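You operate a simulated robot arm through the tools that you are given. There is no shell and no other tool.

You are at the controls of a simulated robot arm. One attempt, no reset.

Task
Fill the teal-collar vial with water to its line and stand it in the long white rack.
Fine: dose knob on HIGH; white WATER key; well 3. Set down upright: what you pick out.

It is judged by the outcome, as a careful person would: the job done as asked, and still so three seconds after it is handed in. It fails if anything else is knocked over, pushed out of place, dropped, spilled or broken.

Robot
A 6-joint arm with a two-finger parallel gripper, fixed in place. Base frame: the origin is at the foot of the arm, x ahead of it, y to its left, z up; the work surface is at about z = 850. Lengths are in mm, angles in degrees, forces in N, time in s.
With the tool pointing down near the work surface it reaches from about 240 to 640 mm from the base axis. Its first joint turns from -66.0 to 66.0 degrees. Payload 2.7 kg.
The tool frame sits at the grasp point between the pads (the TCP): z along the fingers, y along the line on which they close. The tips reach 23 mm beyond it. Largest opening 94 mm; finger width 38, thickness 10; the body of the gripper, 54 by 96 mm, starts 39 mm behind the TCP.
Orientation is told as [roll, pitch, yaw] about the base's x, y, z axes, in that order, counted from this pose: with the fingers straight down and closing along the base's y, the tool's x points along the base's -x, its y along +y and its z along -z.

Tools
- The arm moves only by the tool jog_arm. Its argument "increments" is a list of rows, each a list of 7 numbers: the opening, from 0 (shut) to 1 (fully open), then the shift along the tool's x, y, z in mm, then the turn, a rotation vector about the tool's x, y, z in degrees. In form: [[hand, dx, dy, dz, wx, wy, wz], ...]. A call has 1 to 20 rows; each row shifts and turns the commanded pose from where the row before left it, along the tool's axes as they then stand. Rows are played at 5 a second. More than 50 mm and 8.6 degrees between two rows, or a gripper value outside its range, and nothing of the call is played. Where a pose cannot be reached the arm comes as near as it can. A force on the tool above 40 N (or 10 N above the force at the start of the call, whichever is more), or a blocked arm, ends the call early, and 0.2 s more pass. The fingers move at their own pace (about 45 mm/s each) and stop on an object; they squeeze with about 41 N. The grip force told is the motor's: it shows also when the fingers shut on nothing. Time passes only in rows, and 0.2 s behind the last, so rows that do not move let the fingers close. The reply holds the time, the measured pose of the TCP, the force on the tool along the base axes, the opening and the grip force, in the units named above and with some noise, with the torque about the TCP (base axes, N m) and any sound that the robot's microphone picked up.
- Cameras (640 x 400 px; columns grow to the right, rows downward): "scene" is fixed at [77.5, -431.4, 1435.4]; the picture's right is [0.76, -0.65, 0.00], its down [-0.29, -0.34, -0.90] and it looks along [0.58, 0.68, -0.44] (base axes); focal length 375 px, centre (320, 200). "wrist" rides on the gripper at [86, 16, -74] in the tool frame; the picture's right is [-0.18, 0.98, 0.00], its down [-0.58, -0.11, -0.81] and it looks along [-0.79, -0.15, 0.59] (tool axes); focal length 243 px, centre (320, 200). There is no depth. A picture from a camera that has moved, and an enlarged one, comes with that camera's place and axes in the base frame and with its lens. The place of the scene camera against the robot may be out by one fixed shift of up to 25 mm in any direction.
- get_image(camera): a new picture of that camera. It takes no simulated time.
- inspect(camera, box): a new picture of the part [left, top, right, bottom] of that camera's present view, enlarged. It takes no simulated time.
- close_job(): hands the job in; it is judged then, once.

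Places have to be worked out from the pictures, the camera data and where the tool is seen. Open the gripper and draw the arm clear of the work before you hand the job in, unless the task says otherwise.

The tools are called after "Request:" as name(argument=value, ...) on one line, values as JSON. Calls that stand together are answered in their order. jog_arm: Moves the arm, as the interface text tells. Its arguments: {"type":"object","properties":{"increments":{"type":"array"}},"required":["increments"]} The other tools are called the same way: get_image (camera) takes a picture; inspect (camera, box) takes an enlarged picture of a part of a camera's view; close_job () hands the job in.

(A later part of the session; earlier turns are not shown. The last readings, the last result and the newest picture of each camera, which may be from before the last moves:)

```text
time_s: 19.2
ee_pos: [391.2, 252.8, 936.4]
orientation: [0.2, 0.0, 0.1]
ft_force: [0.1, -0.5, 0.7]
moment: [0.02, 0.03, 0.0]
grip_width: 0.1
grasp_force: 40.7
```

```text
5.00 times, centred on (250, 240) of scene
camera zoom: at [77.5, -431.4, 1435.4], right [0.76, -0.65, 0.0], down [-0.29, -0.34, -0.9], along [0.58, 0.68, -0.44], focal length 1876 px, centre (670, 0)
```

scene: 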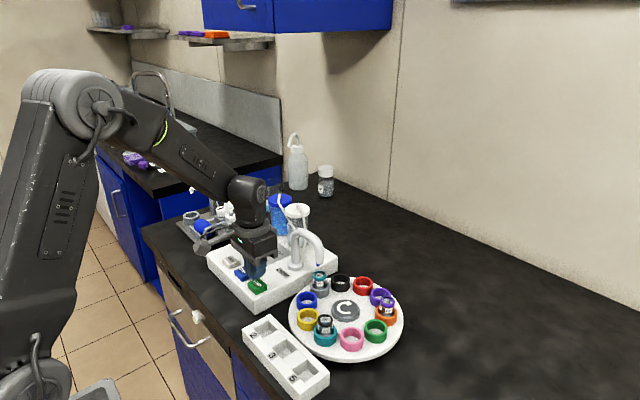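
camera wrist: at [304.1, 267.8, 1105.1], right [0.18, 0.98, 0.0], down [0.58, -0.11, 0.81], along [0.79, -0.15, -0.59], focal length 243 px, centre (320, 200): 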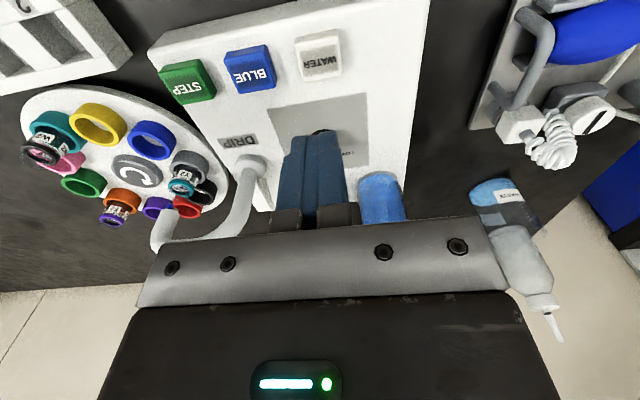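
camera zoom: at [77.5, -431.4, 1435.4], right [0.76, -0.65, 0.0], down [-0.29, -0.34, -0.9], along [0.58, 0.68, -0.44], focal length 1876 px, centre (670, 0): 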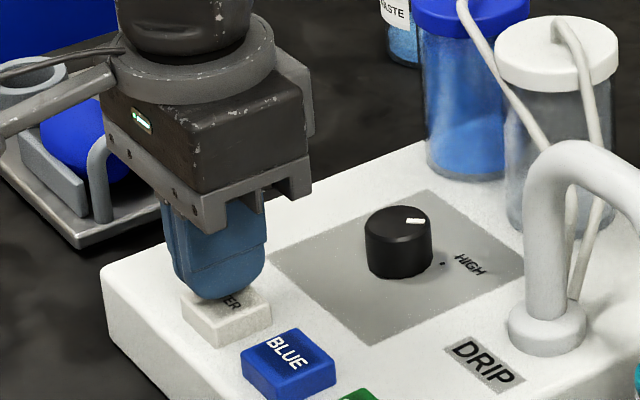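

The tool is positioned over WATER. One press and an immediate release.

Request:
jog_arm(increments=[[0, 0, 0, 3, 0, 0, 0], [0, 0, 0, 3, 0, 0, 0], [0, 0, 0, 2, 0, 0, 0], [0, 0, 0, 2, 0, 0, 0], [0, 0, 0, -8, 0, 0, 0], [0, 0, 0, 0, 0, 0, 0], [0, 0, 0, 0, 0, 0, 0], [0, 0, 0, 0, 0, 0, 0]])

Request:
inspect(camera="scene", box=[300, 255, 340, 295])

```text
time_s: 21.0
ee_pos: [391.2, 252.2, 933.2]
orientation: [0.2, 0.0, 0.0]
ft_force: [-0.2, -0.1, 0.5]
moment: [-0.04, -0.01, 0.02]
grip_width: 0.2
grasp_force: 40.9
heard: click
```

```text
10.00 times, centred on (320, 275) of scene
camera zoom: at [77.5, -431.4, 1435.4], right [0.76, -0.65, 0.0], down [-0.29, -0.34, -0.9], along [0.58, 0.68, -0.44], focal length 3752 px, centre (320, -550)
```

zoom: 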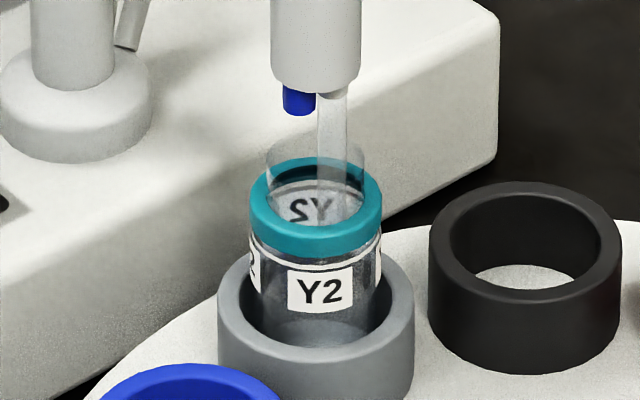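

Water is streaming into the vial. I'll let time pass in short steps and watch the level, and whether the flow stops by itself.

Request:
jog_arm(increments=[[0, 0, 0, -2, 0, 0, 0], [0, 0, 0, 0, 0, 0, 0]])

Request:
inspect(camera="scene", box=[305, 260, 335, 295])

```text
time_s: 21.6
ee_pos: [389.9, 252.9, 936.4]
orientation: [0.1, 0.0, -0.1]
ft_force: [-0.4, -0.8, 0.8]
moment: [0.0, -0.03, 0.0]
grip_width: 0.0
grasp_force: 41.4
```

```text
11.43 times, centred on (320, 278) of scene
camera zoom: at [77.5, -431.4, 1435.4], right [0.76, -0.65, 0.0], down [-0.29, -0.34, -0.9], along [0.58, 0.68, -0.44], focal length 4287 px, centre (320, -686)
```

zoom: 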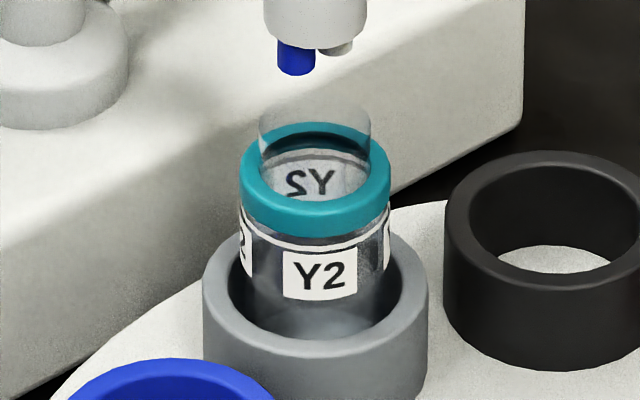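

The flow stopped on its own, so each press gives one dose. Let me zoom in hard to find the water level against the line.

Request:
inspect(camera="scene", box=[310, 268, 330, 292])

Request:
inspect(camera="wrist", box=[100, 130, 250, 250])

Request:
get_image(camera="wrist")

```text
16.00 times, centred on (320, 280) of scene
camera zoom: at [77.5, -431.4, 1435.4], right [0.76, -0.65, 0.0], down [-0.29, -0.34, -0.9], along [0.58, 0.68, -0.44], focal length 6002 px, centre (320, -1080)
```

zoom: 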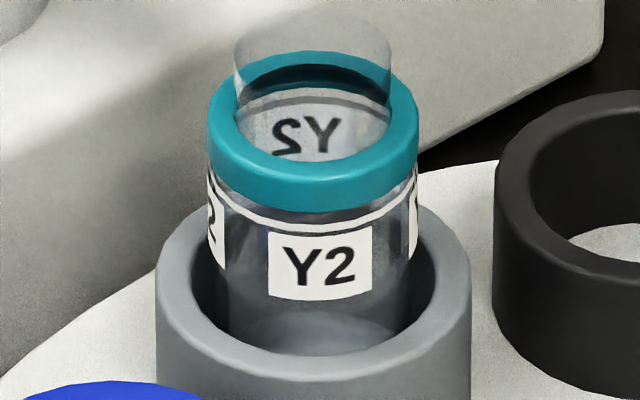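

```text
3.33 times, centred on (175, 190) of wrist
camera zoom: at [304.5, 268.1, 1009.7], right [0.18, 0.98, 0.0], down [0.58, -0.11, 0.81], along [0.79, -0.15, -0.59], focal length 809 px, centre (803, 233)
```

zoom: 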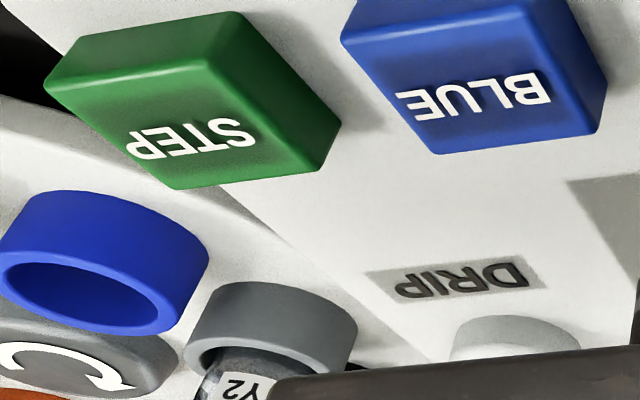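

```text
taken
camera wrist: at [304.5, 268.1, 1009.7], right [0.18, 0.98, 0.0], down [0.58, -0.11, 0.81], along [0.79, -0.15, -0.59], focal length 243 px, centre (320, 200)
```

wrist: 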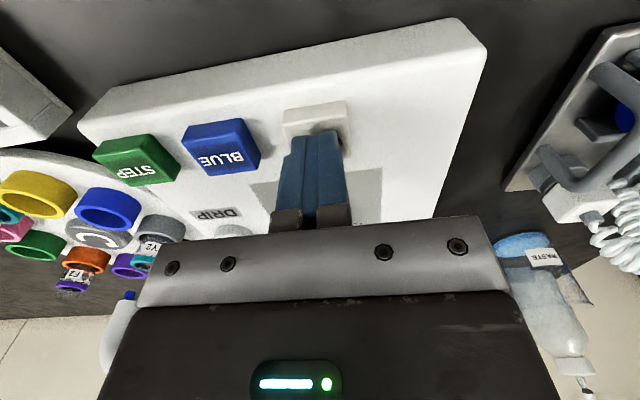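

Clear water is hard to see, so I'll magnify further on the vial body.

Request:
inspect(camera="scene", box=[312, 274, 328, 290])

Request:
inspect(camera="scene", box=[314, 268, 327, 278])

Request:
inspect(camera="scene", box=[310, 310, 342, 342])

```text
16.00 times, centred on (320, 282) of scene
camera zoom: at [77.5, -431.4, 1435.4], right [0.76, -0.65, 0.0], down [-0.29, -0.34, -0.9], along [0.58, 0.68, -0.44], focal length 6002 px, centre (320, -1112)
```

zoom: 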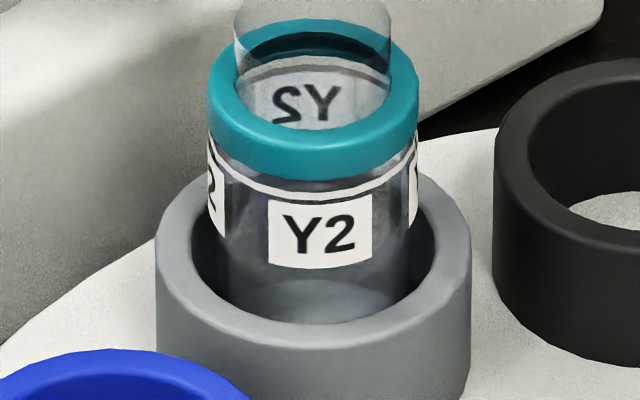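

```text
16.00 times, centred on (320, 273) of scene
camera zoom: at [77.5, -431.4, 1435.4], right [0.76, -0.65, 0.0], down [-0.29, -0.34, -0.9], along [0.58, 0.68, -0.44], focal length 6002 px, centre (312, -968)
```

zoom: 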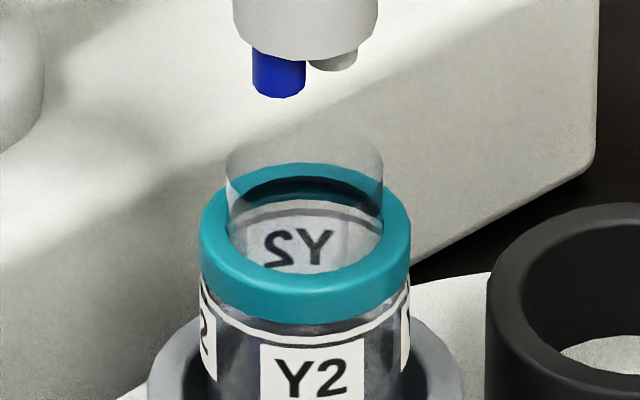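

```text
12.50 times, centred on (326, 326) of scene
camera zoom: at [77.5, -431.4, 1435.4], right [0.76, -0.65, 0.0], down [-0.29, -0.34, -0.9], along [0.58, 0.68, -0.44], focal length 4689 px, centre (245, -1375)
```

zoom: 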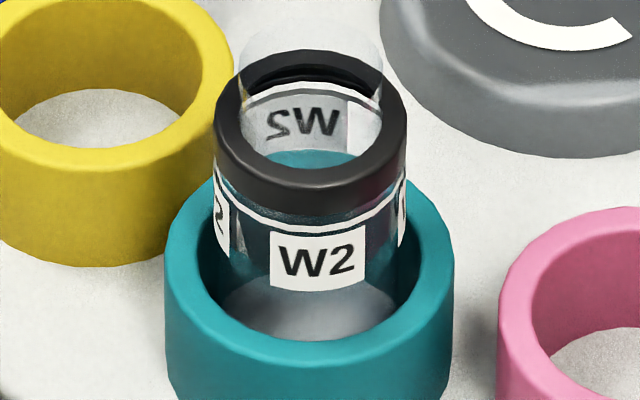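

I'll move the wrist camera to a pose looking at the vial from the side, staying clear of the spout.

Request:
jog_arm(increments=[[0, 0, 0, -40, 0, 0, 0], [0, -5, -34, -24, 0, 0, 0], [0, -5, -34, 0, 0, 0, 0], [0, 0, -34, 0, 0, 0, 0], [0, 0, 0, 0, 0, 0, 0]])

Request:
get_image(camera="wrist")

Request:
inspect(camera="wrist", box=[232, 165, 272, 205])

```text
time_s: 22.8
ee_pos: [400.9, 151.1, 999.8]
orientation: [0.1, 0.0, 0.0]
ft_force: [0.2, -0.1, -0.5]
moment: [0.0, -0.02, -0.03]
grip_width: 0.2
grasp_force: 40.7
```

```text
taken
camera wrist: at [314.8, 166.6, 1073.6], right [0.18, 0.98, 0.0], down [0.58, -0.11, 0.81], along [0.79, -0.15, -0.59], focal length 243 px, centre (320, 200)
```

wrist: 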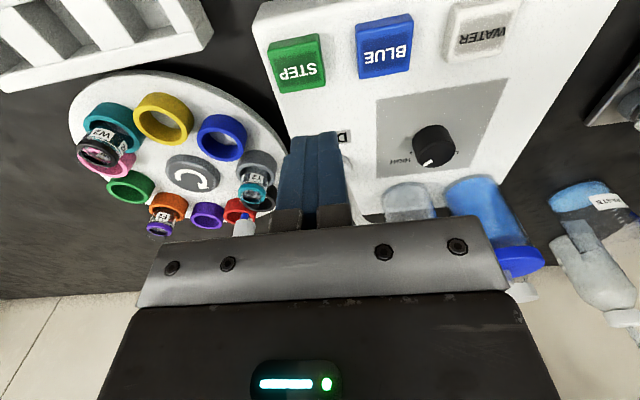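

```text
10.00 times, centred on (252, 185) of wrist
camera zoom: at [314.8, 166.6, 1073.6], right [0.18, 0.98, 0.0], down [0.58, -0.11, 0.81], along [0.79, -0.15, -0.59], focal length 2426 px, centre (1000, 350)
```

zoom: 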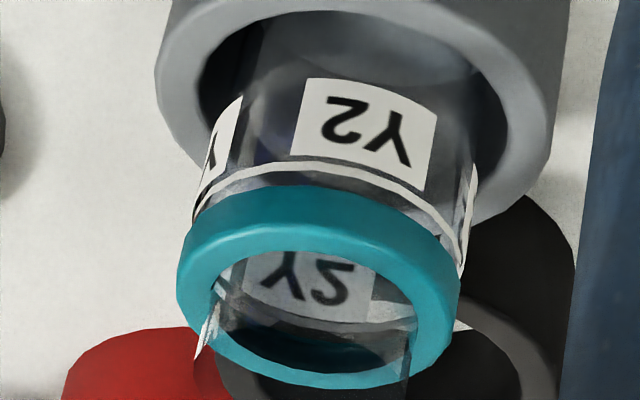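

Request:
inspect(camera="wrist", box=[240, 165, 264, 189])

Request:
inspect(camera="wrist", box=[88, 125, 118, 155])

```text
16.00 times, centred on (252, 177) of wrist
camera zoom: at [314.8, 166.6, 1073.6], right [0.18, 0.98, 0.0], down [0.58, -0.11, 0.81], along [0.79, -0.15, -0.59], focal length 3882 px, centre (1408, 568)
```

zoom: 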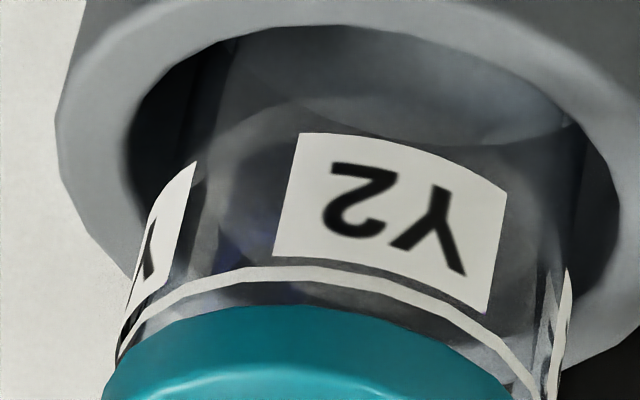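

```text
13.33 times, centred on (103, 140) of wrist
camera zoom: at [314.8, 166.6, 1073.6], right [0.18, 0.98, 0.0], down [0.58, -0.11, 0.81], along [0.79, -0.15, -0.59], focal length 3235 px, centre (3213, 1000)
```

zoom: 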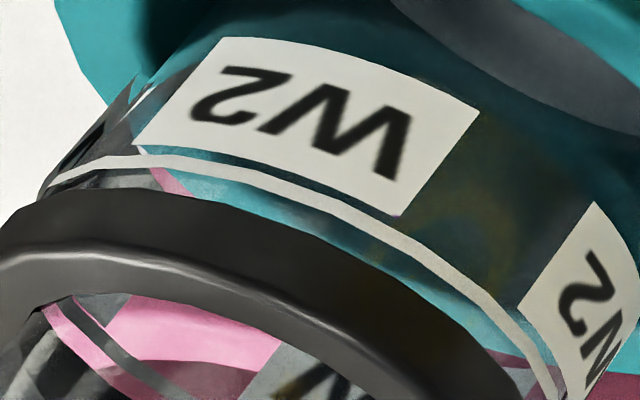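

I can make out a faint water disc low in the vial (about z 881), while the line sits just under the collar (about z 909). So one dose raises the level only a little and more are needed. I'll go back to WATER and press again.

Request:
jog_arm(increments=[[0, 3, 34, 0, 0, 0, 0], [0, 4, 34, 0, 0, 0, 0], [0, 3, 34, 24, 0, 0, 0], [0, 0, 0, 38, 0, 0, 0], [0, 0, 0, 0, 0, 0, 0]])

```text
time_s: 24.0
ee_pos: [391.9, 251.1, 936.6]
orientation: [0.2, 0.1, 0.0]
ft_force: [0.8, 0.8, 0.4]
moment: [-0.05, -0.02, -0.01]
grip_width: 0.0
grasp_force: 40.7
```

The tool is back over WATER at z 936.6. Second press, then release and wait for the flow to end.

Request:
jog_arm(increments=[[0, 0, 0, 3, 0, 0, 0], [0, 0, 0, 3, 0, 0, 0], [0, 0, 0, 2, 0, 0, 0], [0, 0, 0, 2, 0, 0, 0], [0, 0, 0, -10, 0, 0, 0], [0, 0, 0, 0, 0, 0, 0], [0, 0, 0, 0, 0, 0, 0], [0, 0, 0, 0, 0, 0, 0], [0, 0, 0, 0, 0, 0, 0], [0, 0, 0, 0, 0, 0, 0], [0, 0, 0, 0, 0, 0, 0]])

Request:
inspect(camera="scene", box=[312, 274, 328, 290])

```text
time_s: 26.4
ee_pos: [389.9, 252.9, 937.6]
orientation: [0.1, 0.0, 0.1]
ft_force: [-0.2, 0.4, -0.5]
moment: [0.02, 0.0, 0.03]
grip_width: 0.0
grasp_force: 40.5
heard: click
```

```text
16.00 times, centred on (320, 282) of scene
camera zoom: at [77.5, -431.4, 1435.4], right [0.76, -0.65, 0.0], down [-0.29, -0.34, -0.9], along [0.58, 0.68, -0.44], focal length 6002 px, centre (320, -1112)
```

zoom: 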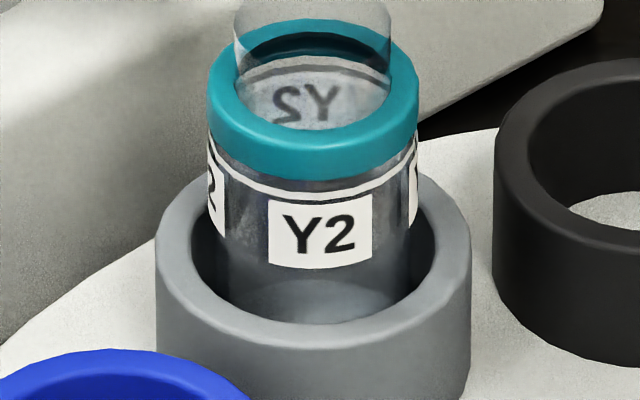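

I'll check again from the wrist viewing pose for comparison.

Request:
jog_arm(increments=[[0, 0, 0, -40, 0, 0, 0], [0, -5, -34, -23, 0, 0, 0], [0, -5, -34, 0, 0, 0, 0], [0, 0, -34, 0, 0, 0, 0], [0, 0, 0, 0, 0, 0, 0]])

Request:
inspect(camera="wrist", box=[240, 165, 264, 189])

Request:
inspect(camera="wrist", box=[232, 165, 272, 205])

```text
time_s: 27.6
ee_pos: [400.1, 148.7, 1002.5]
orientation: [0.1, 0.0, 0.0]
ft_force: [-0.7, -0.7, -0.2]
moment: [0.03, 0.03, -0.02]
grip_width: 0.0
grasp_force: 40.7
```

```text
16.00 times, centred on (252, 177) of wrist
camera zoom: at [314.1, 164.1, 1075.9], right [0.18, 0.98, 0.0], down [0.58, -0.11, 0.81], along [0.79, -0.15, -0.59], focal length 3882 px, centre (1408, 568)
```

zoom: 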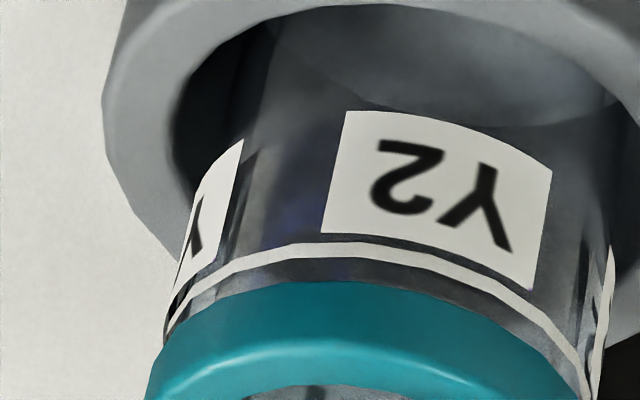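

```text
10.00 times, centred on (252, 185) of wrist
camera zoom: at [314.1, 164.1, 1075.9], right [0.18, 0.98, 0.0], down [0.58, -0.11, 0.81], along [0.79, -0.15, -0.59], focal length 2426 px, centre (1000, 350)
```

zoom: 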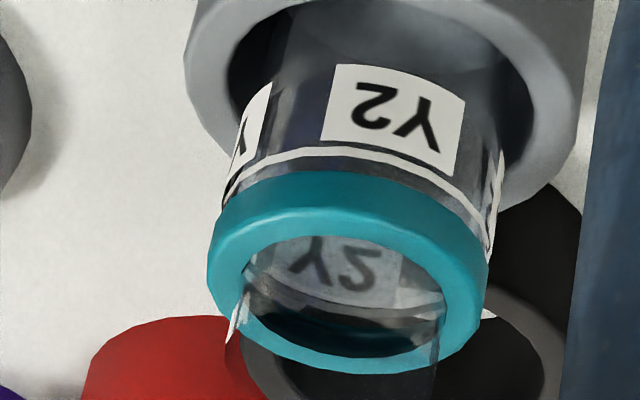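

The mirrored back label seen through the mouth is greyed now, suggesting it lies behind the water surface. I'll zoom into the mouth for the surface edge.

Request:
inspect(camera="wrist", box=[242, 184, 266, 204])

Request:
inspect(camera="scene", box=[312, 264, 328, 284])

```text
16.00 times, centred on (254, 194) of wrist
camera zoom: at [314.1, 164.1, 1075.9], right [0.18, 0.98, 0.0], down [0.58, -0.11, 0.81], along [0.79, -0.15, -0.59], focal length 3882 px, centre (1376, 296)
```

zoom: 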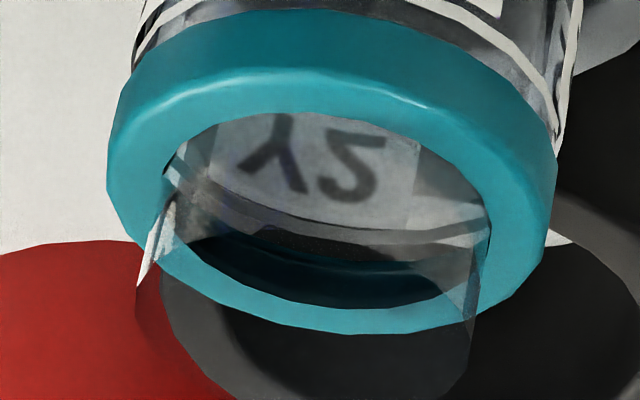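

```text
16.00 times, centred on (320, 274) of scene
camera zoom: at [77.5, -431.4, 1435.4], right [0.76, -0.65, 0.0], down [-0.29, -0.34, -0.9], along [0.58, 0.68, -0.44], focal length 6002 px, centre (320, -984)
```

zoom: 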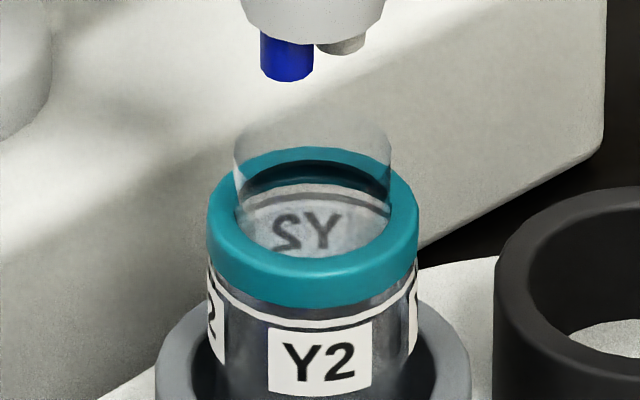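

After two doses the greyed region starts right at the far-side line, so the level looks close to the line. To be sure, I'll take a lower-angle view between opened fingers with the tool tilted about 25°, well clear of everything.

Request:
jog_arm(increments=[[0.5, 30, -24, 0, 0, 0, 0], [1, 30, -24, 0, 0, 0, 0], [1, 0, 0, 30, 0, 0, 0], [1, 0, 0, 0, 0, -8.3, 0], [1, 0, 0, 0, 0, -8.3, 0], [1, 0, 0, 0, 0, -8.3, 0], [1, 0, 0, 0, 0, 0, 0]])

Request:
get_image(camera="wrist")

Request:
get_image(camera="scene")

```text
time_s: 29.2
ee_pos: [339.3, 101.7, 970.6]
orientation: [0.2, -25.0, 0.0]
ft_force: [0.5, -0.1, 0.5]
moment: [-0.04, -0.02, -0.01]
grip_width: 94.0
grasp_force: 0.1
```

```text
taken
camera wrist: at [230.7, 117.6, 1001.3], right [0.17, 0.98, 0.08], down [0.19, -0.11, 0.98], along [0.97, -0.15, -0.2], focal length 243 px, centre (320, 200)
```

wrist: 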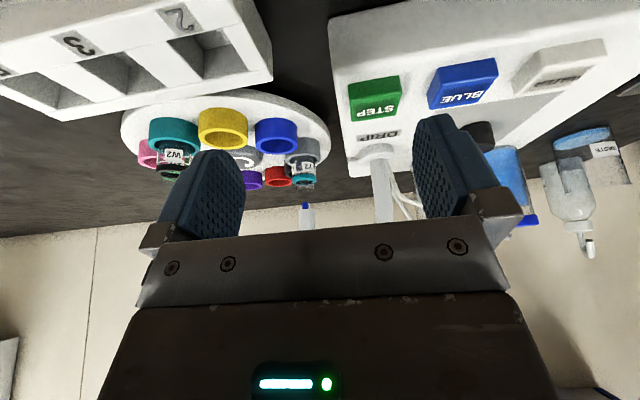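

```text
taken
```

scene: 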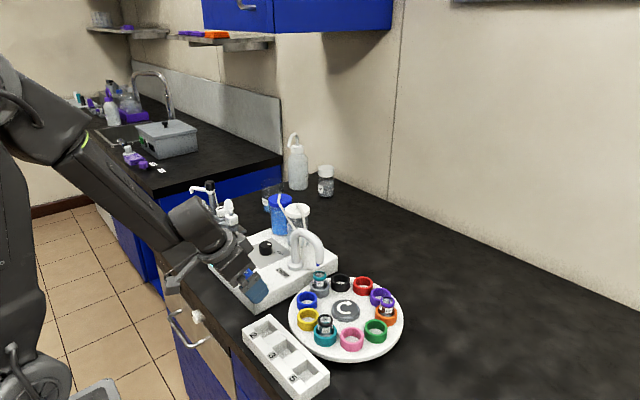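

Now I can see the vial between the fingers at a lower angle. Zooming in.

Request:
inspect(camera="wrist", box=[290, 155, 320, 195])

Request:
inspect(camera="wrist", box=[155, 140, 195, 185])

Request:
inspect(camera="wrist", box=[0, 0, 280, 120])

```text
10.00 times, centred on (305, 175) of wrist
camera zoom: at [230.7, 117.6, 1001.3], right [0.17, 0.98, 0.08], down [0.19, -0.11, 0.98], along [0.97, -0.15, -0.2], focal length 2426 px, centre (470, 450)
```

zoom: 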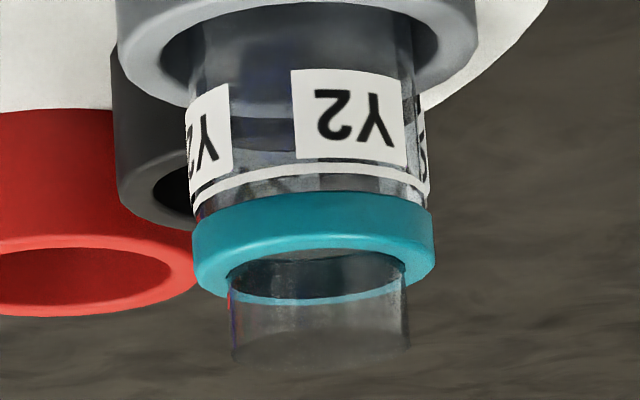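

```text
8.89 times, centred on (175, 162) of wrist
camera zoom: at [230.7, 117.6, 1001.3], right [0.17, 0.98, 0.08], down [0.19, -0.11, 0.98], along [0.97, -0.15, -0.2], focal length 2157 px, centre (1609, 533)
```

zoom: 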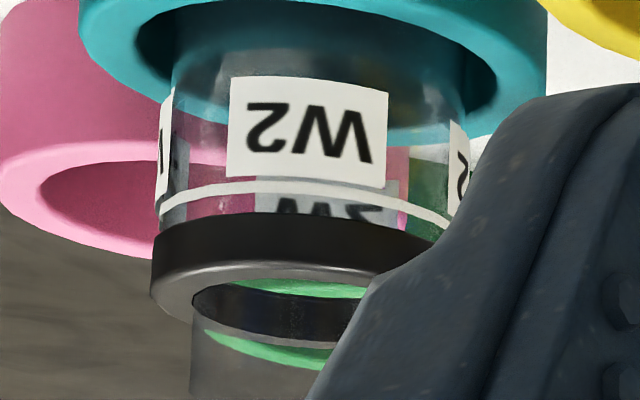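

```text
2.29 times, centred on (140, 60) of wrist
camera zoom: at [230.7, 117.6, 1001.3], right [0.17, 0.98, 0.08], down [0.19, -0.11, 0.98], along [0.97, -0.15, -0.2], focal length 555 px, centre (731, 520)
```

zoom: 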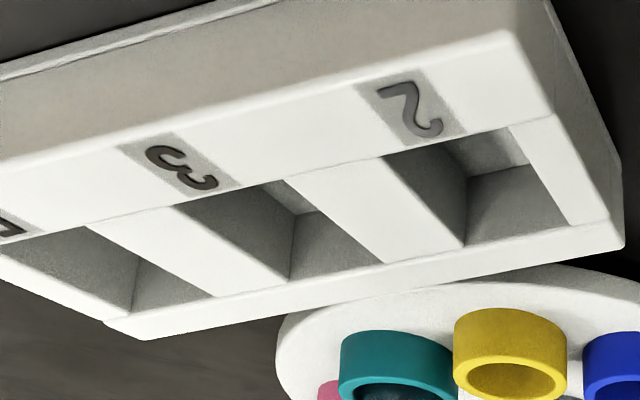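

Request:
inspect(camera="wrist", box=[293, 157, 317, 181])

```text
16.00 times, centred on (305, 169) of wrist
camera zoom: at [230.7, 117.6, 1001.3], right [0.17, 0.98, 0.08], down [0.19, -0.11, 0.98], along [0.97, -0.15, -0.2], focal length 3882 px, centre (560, 696)
```

zoom: 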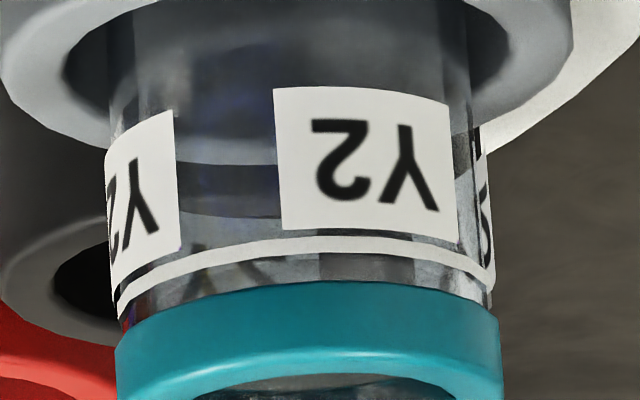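

The view is cluttered by the black holder behind the vial, but the strip between line and collar looks crisp while below the line looks hazy. I'll move closer and lower, still clear of spout and keys, for a sharper, flatter look.

Request:
jog_arm(increments=[[1, -23, 0, 21.7, 0, 0, 0], [1, -23, 0, 21.7, 0, 0, 0], [1, -23, 0, 21.7, 0, 0, 0], [1, 0, 0, 0, 0, 0, 0]])

Request:
get_image(camera="wrist")

Request:
inspect(camera="wrist", box=[262, 155, 302, 195])

```text
time_s: 30.2
ee_pos: [429.8, 101.8, 940.6]
orientation: [0.2, -24.8, 0.0]
ft_force: [0.2, -0.6, 0.4]
moment: [-0.01, 0.03, -0.02]
grip_width: 94.2
grasp_force: 0.1
```

```text
taken
camera wrist: at [320.7, 117.3, 971.0], right [0.17, 0.98, 0.08], down [0.19, -0.11, 0.98], along [0.97, -0.15, -0.2], focal length 243 px, centre (320, 200)
```

wrist: 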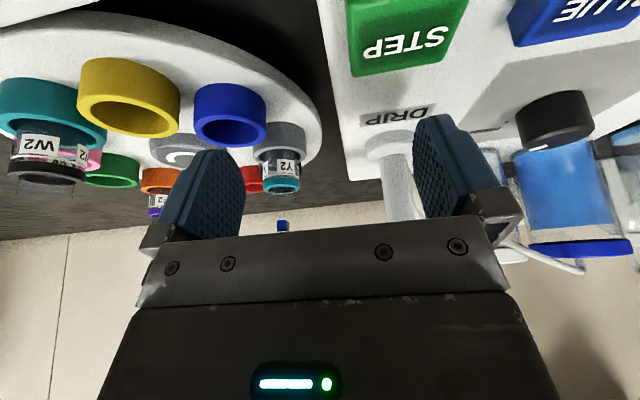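

```text
10.00 times, centred on (282, 175) of wrist
camera zoom: at [320.7, 117.3, 971.0], right [0.17, 0.98, 0.08], down [0.19, -0.11, 0.98], along [0.97, -0.15, -0.2], focal length 2426 px, centre (700, 450)
```

zoom: 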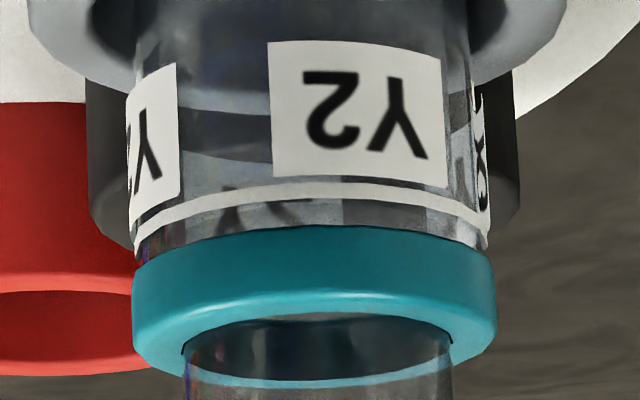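

Request:
inspect(camera="wrist", box=[266, 165, 290, 185])

Request:
inspect(camera="wrist", box=[20, 130, 70, 185])

```text
16.00 times, centred on (278, 175) of wrist
camera zoom: at [320.7, 117.3, 971.0], right [0.17, 0.98, 0.08], down [0.19, -0.11, 0.98], along [0.97, -0.15, -0.2], focal length 3882 px, centre (992, 600)
```

zoom: 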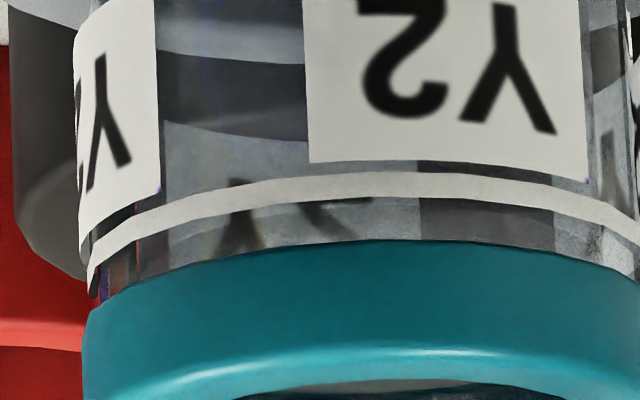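

```text
7.27 times, centred on (45, 158) of wrist
camera zoom: at [320.7, 117.3, 971.0], right [0.17, 0.98, 0.08], down [0.19, -0.11, 0.98], along [0.97, -0.15, -0.2], focal length 1764 px, centre (2320, 509)
```

zoom: 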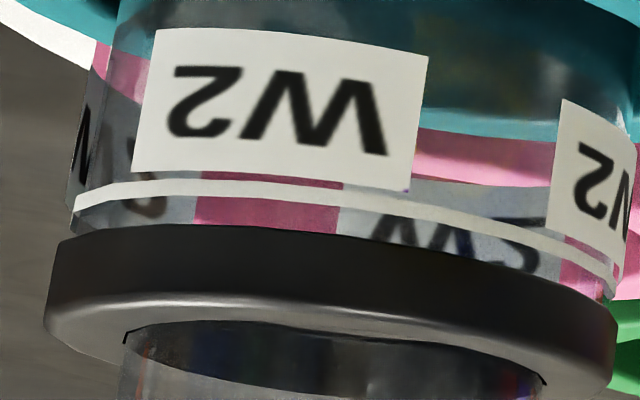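

No surface edge is visible below the line any more, though one was visible after dose 1 about 14 mm under it. I'll look through the mouth at close range to check whether the far-side line is at, above or under the water surface.

Request:
jog_arm(increments=[[1, -16.9, 0, -36.25, 0, 0, 0], [1, 0, 0, 0, 0, 8.3, 0], [1, 0, 0, 0, 0, 8.3, 0], [1, 0, 0, 0, 0, 8.3, 0], [1, 0, -30, 0, 0, 0, 0], [1, 0, 0, 0, 0, 0, 0]])

Request:
get_image(camera="wrist")

Request:
get_image(camera="scene")

```text
time_s: 31.6
ee_pos: [431.4, 70.9, 980.2]
orientation: [0.1, 0.1, 0.0]
ft_force: [1.1, -0.4, 0.1]
moment: [0.03, 0.03, -0.02]
grip_width: 94.0
grasp_force: 0.0
```

```text
taken
camera wrist: at [345.3, 86.8, 1053.6], right [0.18, 0.98, 0.0], down [0.58, -0.11, 0.81], along [0.79, -0.15, -0.59], focal length 243 px, centre (320, 200)
```

wrist: 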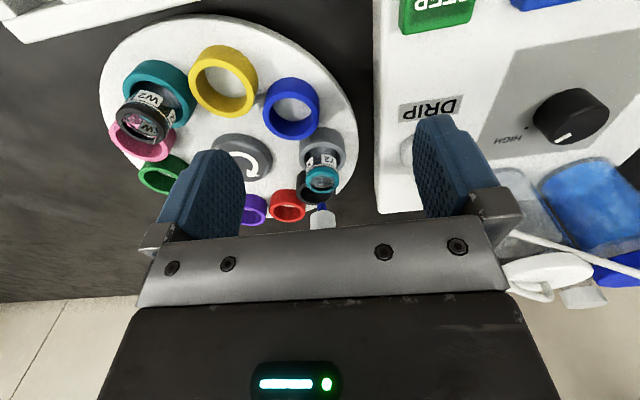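

```text
taken
```

scene: 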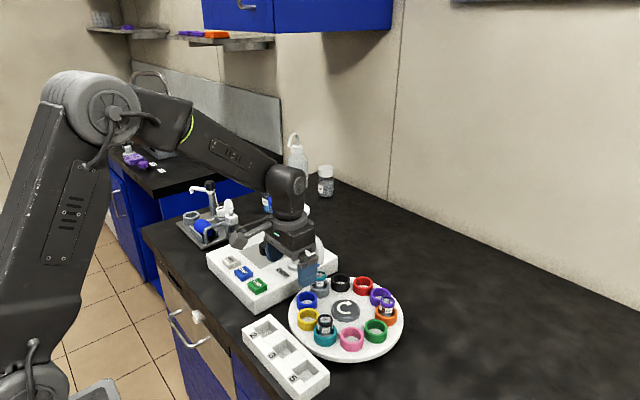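

Request:
inspect(camera="wrist", box=[310, 170, 334, 194])

Request:
inspect(camera="wrist", box=[310, 150, 334, 174])

Request:
inspect(camera="wrist", box=[120, 105, 170, 145])

```text
16.00 times, centred on (322, 182) of wrist
camera zoom: at [345.3, 86.8, 1053.6], right [0.18, 0.98, 0.0], down [0.58, -0.11, 0.81], along [0.79, -0.15, -0.59], focal length 3882 px, centre (288, 488)
```

zoom: 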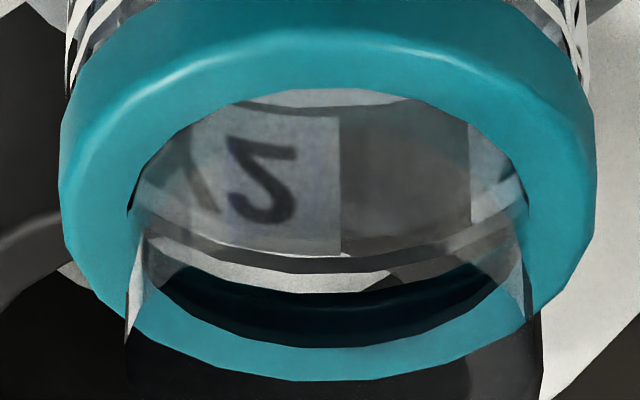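

```text
16.00 times, centred on (322, 162) of wrist
camera zoom: at [345.3, 86.8, 1053.6], right [0.18, 0.98, 0.0], down [0.58, -0.11, 0.81], along [0.79, -0.15, -0.59], focal length 3882 px, centre (288, 808)
```

zoom: 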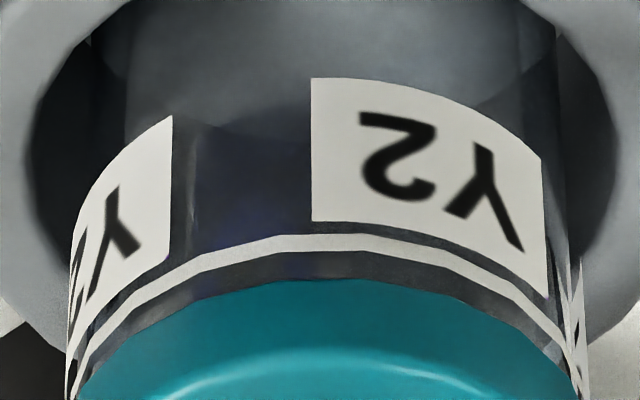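

```text
10.00 times, centred on (145, 125) of wrist
camera zoom: at [345.3, 86.8, 1053.6], right [0.18, 0.98, 0.0], down [0.58, -0.11, 0.81], along [0.79, -0.15, -0.59], focal length 2426 px, centre (2070, 950)
```

zoom: 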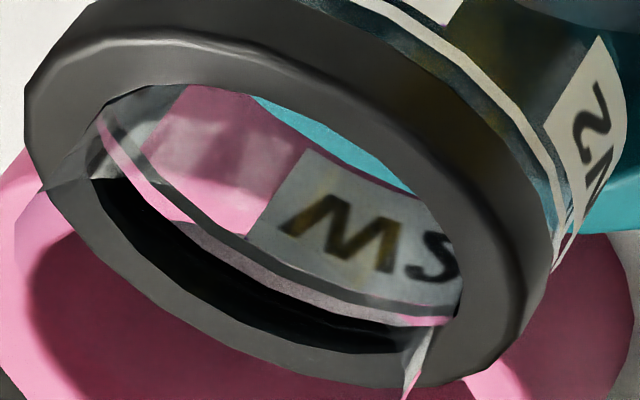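

Through the mouth, the greyed (under-water) zone ends right at the far-side line, with the strip above it clear. So two HIGH doses have filled it to the line. Now I'll go back to STEP to carry the vial away from the spout for pick-up.

Request:
jog_arm(increments=[[0, 0, 0, -20, 0, 0, 0], [0, 0, 0, 0, 0, 0, 0], [0, 0, 0, 0, 0, 0, 0], [0, 0, 0, 0, 0, 0, 0], [0, 0, 0, 0, 0, 0, 0], [0, 20.5, 33.5, 0, 0, 0, 0], [0, 20.5, 33.5, 0, 0, 0, 0], [0, 0, 0, 40, 0, 0, 0], [0, 0, 0, 20, 0, 0, 0], [0, 0, 0, 0, 0, 0, 0]])

Request:
get_image(camera="wrist")

```text
time_s: 33.8
ee_pos: [388.8, 139.4, 938.5]
orientation: [0.1, 0.0, 0.0]
ft_force: [0.3, -0.2, -0.6]
moment: [-0.04, -0.03, 0.03]
grip_width: 0.0
grasp_force: 41.0
```

```text
taken
camera wrist: at [303.1, 154.8, 1012.3], right [0.18, 0.98, 0.0], down [0.58, -0.11, 0.81], along [0.79, -0.15, -0.59], focal length 243 px, centre (320, 200)
```

wrist: 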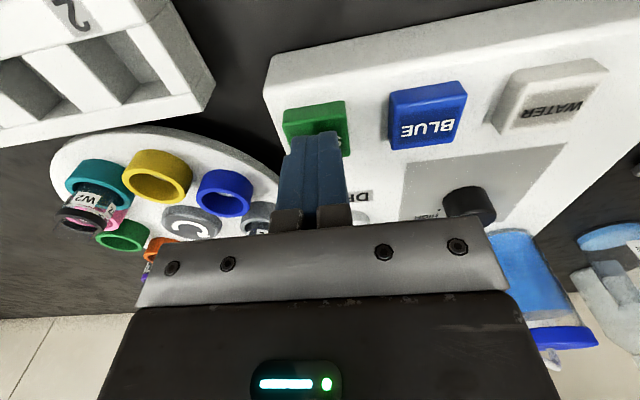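

The tool is over STEP at z 938.5. I'll press once and release, then let the carousel settle.

Request:
jog_arm(increments=[[0, 0, 0, 4, 0, 0, 0], [0, 0, 0, 4, 0, 0, 0], [0, 0, 0, 2, 0, 0, 0], [0, 0, 0, 2, 0, 0, 0], [0, 0, 0, -12, 0, 0, 0], [0, 0, 0, 0, 0, 0, 0], [0, 0, 0, 0, 0, 0, 0], [0, 0, 0, 0, 0, 0, 0], [0, 0, 0, 0, 0, 0, 0], [0, 0, 0, 0, 0, 0, 0], [0, 0, 0, 0, 0, 0, 0], [0, 0, 0, 0, 0, 0, 0]])

Request:
inspect(camera="scene", box=[270, 230, 430, 360])

```text
time_s: 36.4
ee_pos: [389.9, 140.1, 940.4]
orientation: [0.0, 0.0, 0.0]
ft_force: [-0.1, 0.4, 0.8]
moment: [0.01, 0.03, 0.01]
grip_width: 0.0
grasp_force: 40.6
heard: click
```

```text
3.08 times, centred on (350, 295) of scene
camera zoom: at [77.5, -431.4, 1435.4], right [0.76, -0.65, 0.0], down [-0.29, -0.34, -0.9], along [0.58, 0.68, -0.44], focal length 1154 px, centre (228, -92)
```

zoom: 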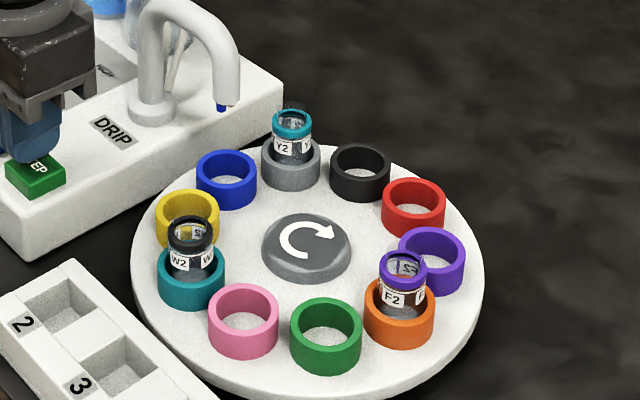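

The vial moved one place clockwise. Two more STEPs will put it well away from the spout; I'll press again.

Request:
jog_arm(increments=[[0, 0, 0, 4, 0, 0, 0], [0, 0, 0, 4, 0, 0, 0], [0, 0, 0, 2, 0, 0, 0], [0, 0, 0, 2, 0, 0, 0], [0, 0, 0, -12, 0, 0, 0], [0, 0, 0, 0, 0, 0, 0], [0, 0, 0, 0, 0, 0, 0], [0, 0, 0, 0, 0, 0, 0], [0, 0, 0, 0, 0, 0, 0], [0, 0, 0, 0, 0, 0, 0], [0, 0, 0, 0, 0, 0, 0], [0, 0, 0, 0, 0, 0, 0]])

Request:
inspect(camera="scene", box=[270, 230, 430, 360])

```text
time_s: 39.0
ee_pos: [390.3, 139.2, 939.9]
orientation: [0.2, -0.1, 0.0]
ft_force: [0.0, 0.2, -1.1]
moment: [-0.01, 0.01, 0.02]
grip_width: 0.0
grasp_force: 41.3
heard: click
```

```text
3.08 times, centred on (350, 295) of scene
camera zoom: at [77.5, -431.4, 1435.4], right [0.76, -0.65, 0.0], down [-0.29, -0.34, -0.9], along [0.58, 0.68, -0.44], focal length 1154 px, centre (228, -92)
```

zoom: 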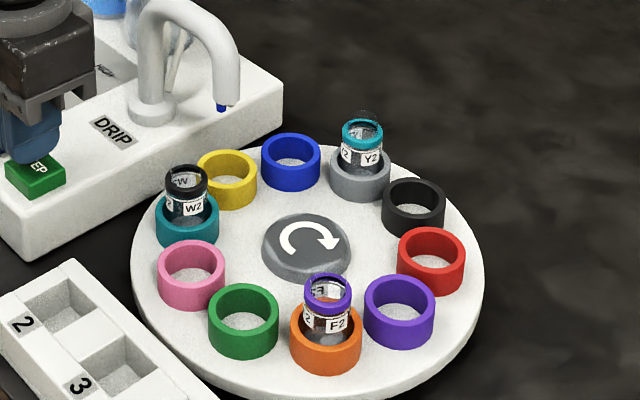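

Stepped again; the vial is now on the far right side. One more STEP to clear the spout generously.

Request:
jog_arm(increments=[[0, 0, 0, 4, 0, 0, 0], [0, 0, 0, 4, 0, 0, 0], [0, 0, 0, 2, 0, 0, 0], [0, 0, 0, 2, 0, 0, 0], [0, 0, 0, -12, 0, 0, 0], [0, 0, 0, 0, 0, 0, 0], [0, 0, 0, 0, 0, 0, 0], [0, 0, 0, 0, 0, 0, 0], [0, 0, 0, 0, 0, 0, 0], [0, 0, 0, 0, 0, 0, 0], [0, 0, 0, 0, 0, 0, 0], [0, 0, 0, 0, 0, 0, 0]])

Request:
inspect(camera="scene", box=[270, 230, 430, 360])

```text
time_s: 41.6
ee_pos: [388.8, 137.3, 940.7]
orientation: [0.1, 0.0, 0.0]
ft_force: [0.0, 0.2, -0.2]
moment: [-0.01, 0.01, -0.01]
grip_width: 0.0
grasp_force: 40.7
```

```text
3.08 times, centred on (350, 295) of scene
camera zoom: at [77.5, -431.4, 1435.4], right [0.76, -0.65, 0.0], down [-0.29, -0.34, -0.9], along [0.58, 0.68, -0.44], focal length 1154 px, centre (228, -92)
```

zoom: 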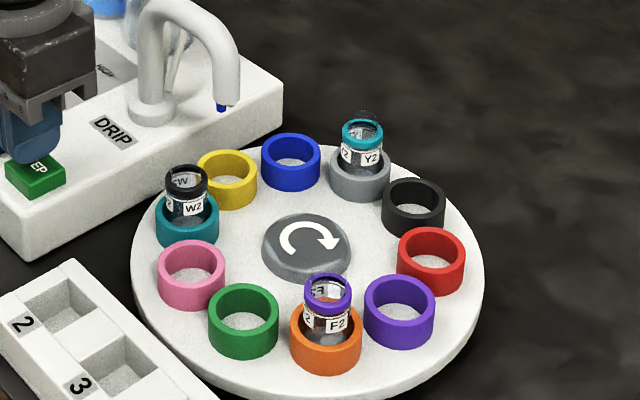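

No click that time: the height had drifted up by about 1 mm, so the key wasn't reached. I'll press slightly deeper.

Request:
jog_arm(increments=[[0, 0, 0, 4, 0, 0, 0], [0, 0, 0, 4, 0, 0, 0], [0, 0, 0, 3, 0, 0, 0], [0, 0, 0, 3, 0, 0, 0], [0, 0, 0, -14, 0, 0, 0], [0, 0, 0, 0, 0, 0, 0], [0, 0, 0, 0, 0, 0, 0], [0, 0, 0, 0, 0, 0, 0], [0, 0, 0, 0, 0, 0, 0], [0, 0, 0, 0, 0, 0, 0], [0, 0, 0, 0, 0, 0, 0], [0, 0, 0, 0, 0, 0, 0]])

Request:
inspect(camera="scene", box=[270, 230, 430, 360])

```text
time_s: 44.2
ee_pos: [389.2, 139.6, 938.7]
orientation: [0.2, -0.1, -0.1]
ft_force: [0.5, 0.0, 0.3]
moment: [-0.01, 0.01, -0.02]
grip_width: 0.2
grasp_force: 41.1
heard: click
```

```text
3.08 times, centred on (350, 295) of scene
camera zoom: at [77.5, -431.4, 1435.4], right [0.76, -0.65, 0.0], down [-0.29, -0.34, -0.9], along [0.58, 0.68, -0.44], focal length 1154 px, centre (228, -92)
```

zoom: 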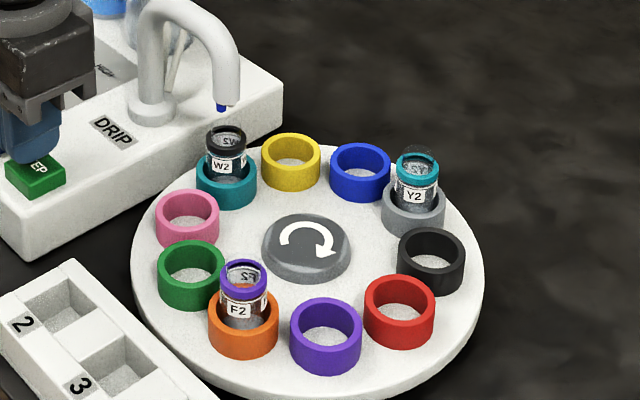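

The vial is now at roughly (580, -45), far from the spout. I'll rise, go round at z ≈ 1060 and hover over it with the fingers open.

Request:
jog_arm(increments=[[0, 0, 0, -40, 0, 0, 0], [0, 0, 0, -40, 0, 0, 0], [0, 0, 0, -40, 0, 0, 0], [0, 0, -45, 0, 0, 0, 0], [0.3, 0, -45, 0, 0, 0, 0], [0.7, 0, -45, 0, 0, 0, 0], [0.7, 0, -45, 0, 0, 0, 0], [0.7, -46, 0, 0, 0, 0, 0], [0.7, -46, 0, 0, 0, 0, 0], [0.7, -46, 0, 0, 0, 0, 0], [0.7, -46, 0, 0, 0, 0, 0], [0.7, 0, 0, 0, 0, 0, 0]])

Request:
get_image(camera="wrist")

Request:
get_image(camera="scene")

```text
time_s: 46.8
ee_pos: [572.9, -42.3, 1059.2]
orientation: [0.1, 0.1, 0.0]
ft_force: [0.4, 0.5, 0.1]
moment: [-0.01, -0.02, 0.01]
grip_width: 66.0
grasp_force: 0.1
```

```text
taken
camera wrist: at [487.4, -26.6, 1133.4], right [0.18, 0.98, 0.0], down [0.58, -0.11, 0.81], along [0.79, -0.15, -0.59], focal length 243 px, centre (320, 200)
```

wrist: 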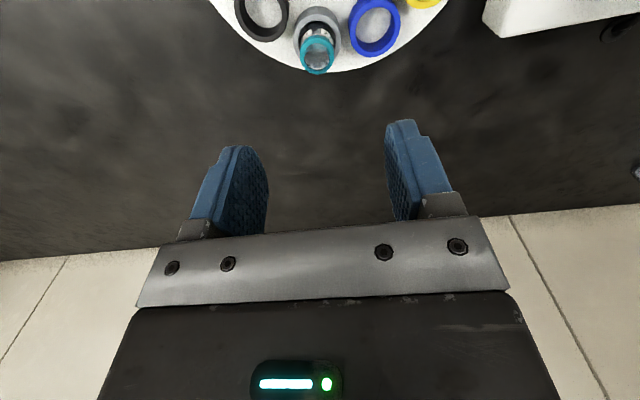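

```text
taken
```

scene: 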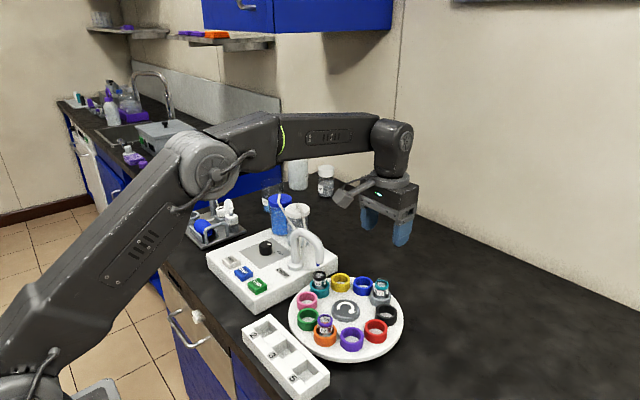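

Request:
inspect(camera="wrist", box=[290, 5, 350, 80])

```text
5.33 times, centred on (320, 42) of wrist
camera zoom: at [487.4, -26.6, 1133.4], right [0.18, 0.98, 0.0], down [0.58, -0.11, 0.81], along [0.79, -0.15, -0.59], focal length 1294 px, centre (320, 1040)
```

zoom: 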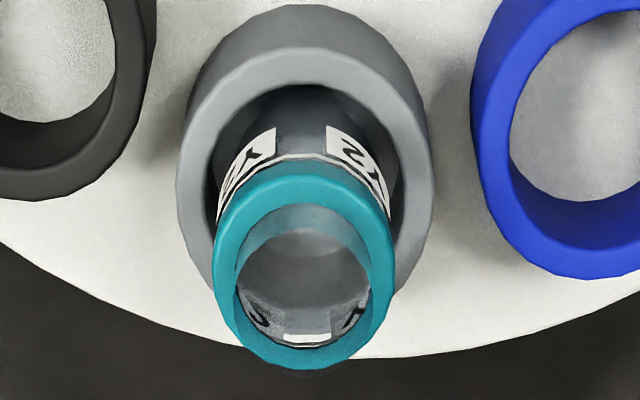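

The vial collar is at about (576, -45.6). I'll correct by a few mm and lower to just above the vial's mouth for a final alignment check.

Request:
jog_arm(increments=[[0.7, -2.6, -3, 30, 0, 0, 0], [0.7, 0, 0, 30, 0, 0, 0], [0.7, 0, 0, 20, 0, 0, 0], [0.7, 0, 0, 12, 0, 0, 0], [0.7, 0, 0, 0, 0, 0, 0]])

Request:
get_image(camera="wrist")

Request:
inspect(camera="scene", box=[330, 220, 440, 330])

```text
time_s: 48.0
ee_pos: [574.7, -45.4, 968.0]
orientation: [0.2, 0.0, 0.0]
ft_force: [-0.1, 0.1, 0.3]
moment: [-0.02, -0.02, -0.01]
grip_width: 65.9
grasp_force: 0.1
```

```text
taken
camera wrist: at [489.7, -29.3, 1041.2], right [0.18, 0.98, 0.0], down [0.58, -0.11, 0.81], along [0.79, -0.15, -0.59], focal length 243 px, centre (320, 200)
```

wrist: 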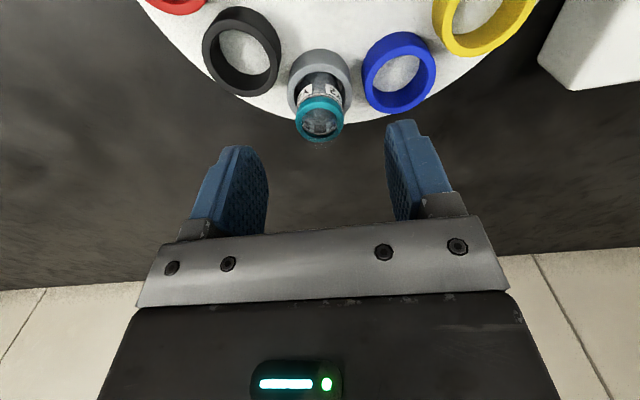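

```text
3.64 times, centred on (385, 275) of scene
camera zoom: at [77.5, -431.4, 1435.4], right [0.76, -0.65, 0.0], down [-0.29, -0.34, -0.9], along [0.58, 0.68, -0.44], focal length 1364 px, centre (84, -73)
```

zoom: 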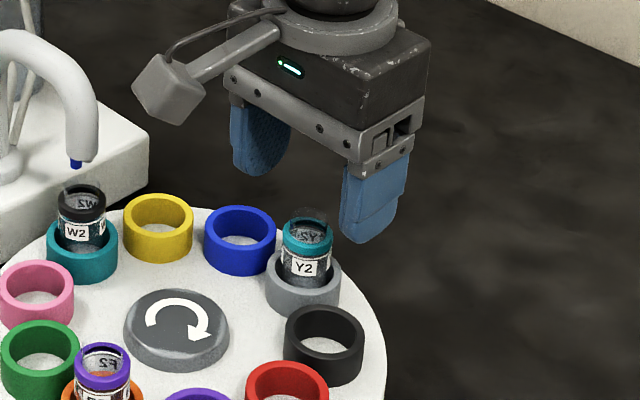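

Request:
inspect(camera="wrist", box=[280, 80, 360, 150])

```text
5.71 times, centred on (320, 115) of wrist
camera zoom: at [489.7, -29.3, 1041.2], right [0.18, 0.98, 0.0], down [0.58, -0.11, 0.81], along [0.79, -0.15, -0.59], focal length 1386 px, centre (320, 686)
```

zoom: 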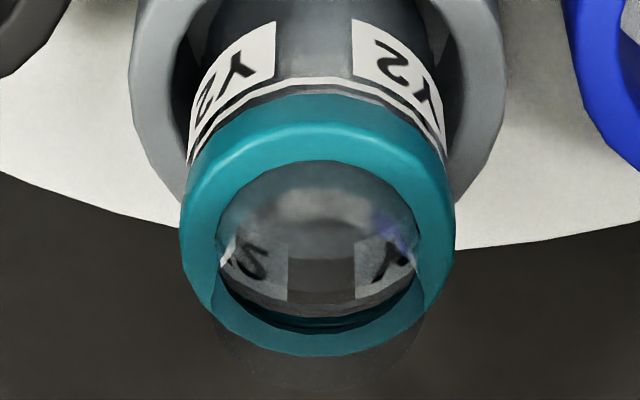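

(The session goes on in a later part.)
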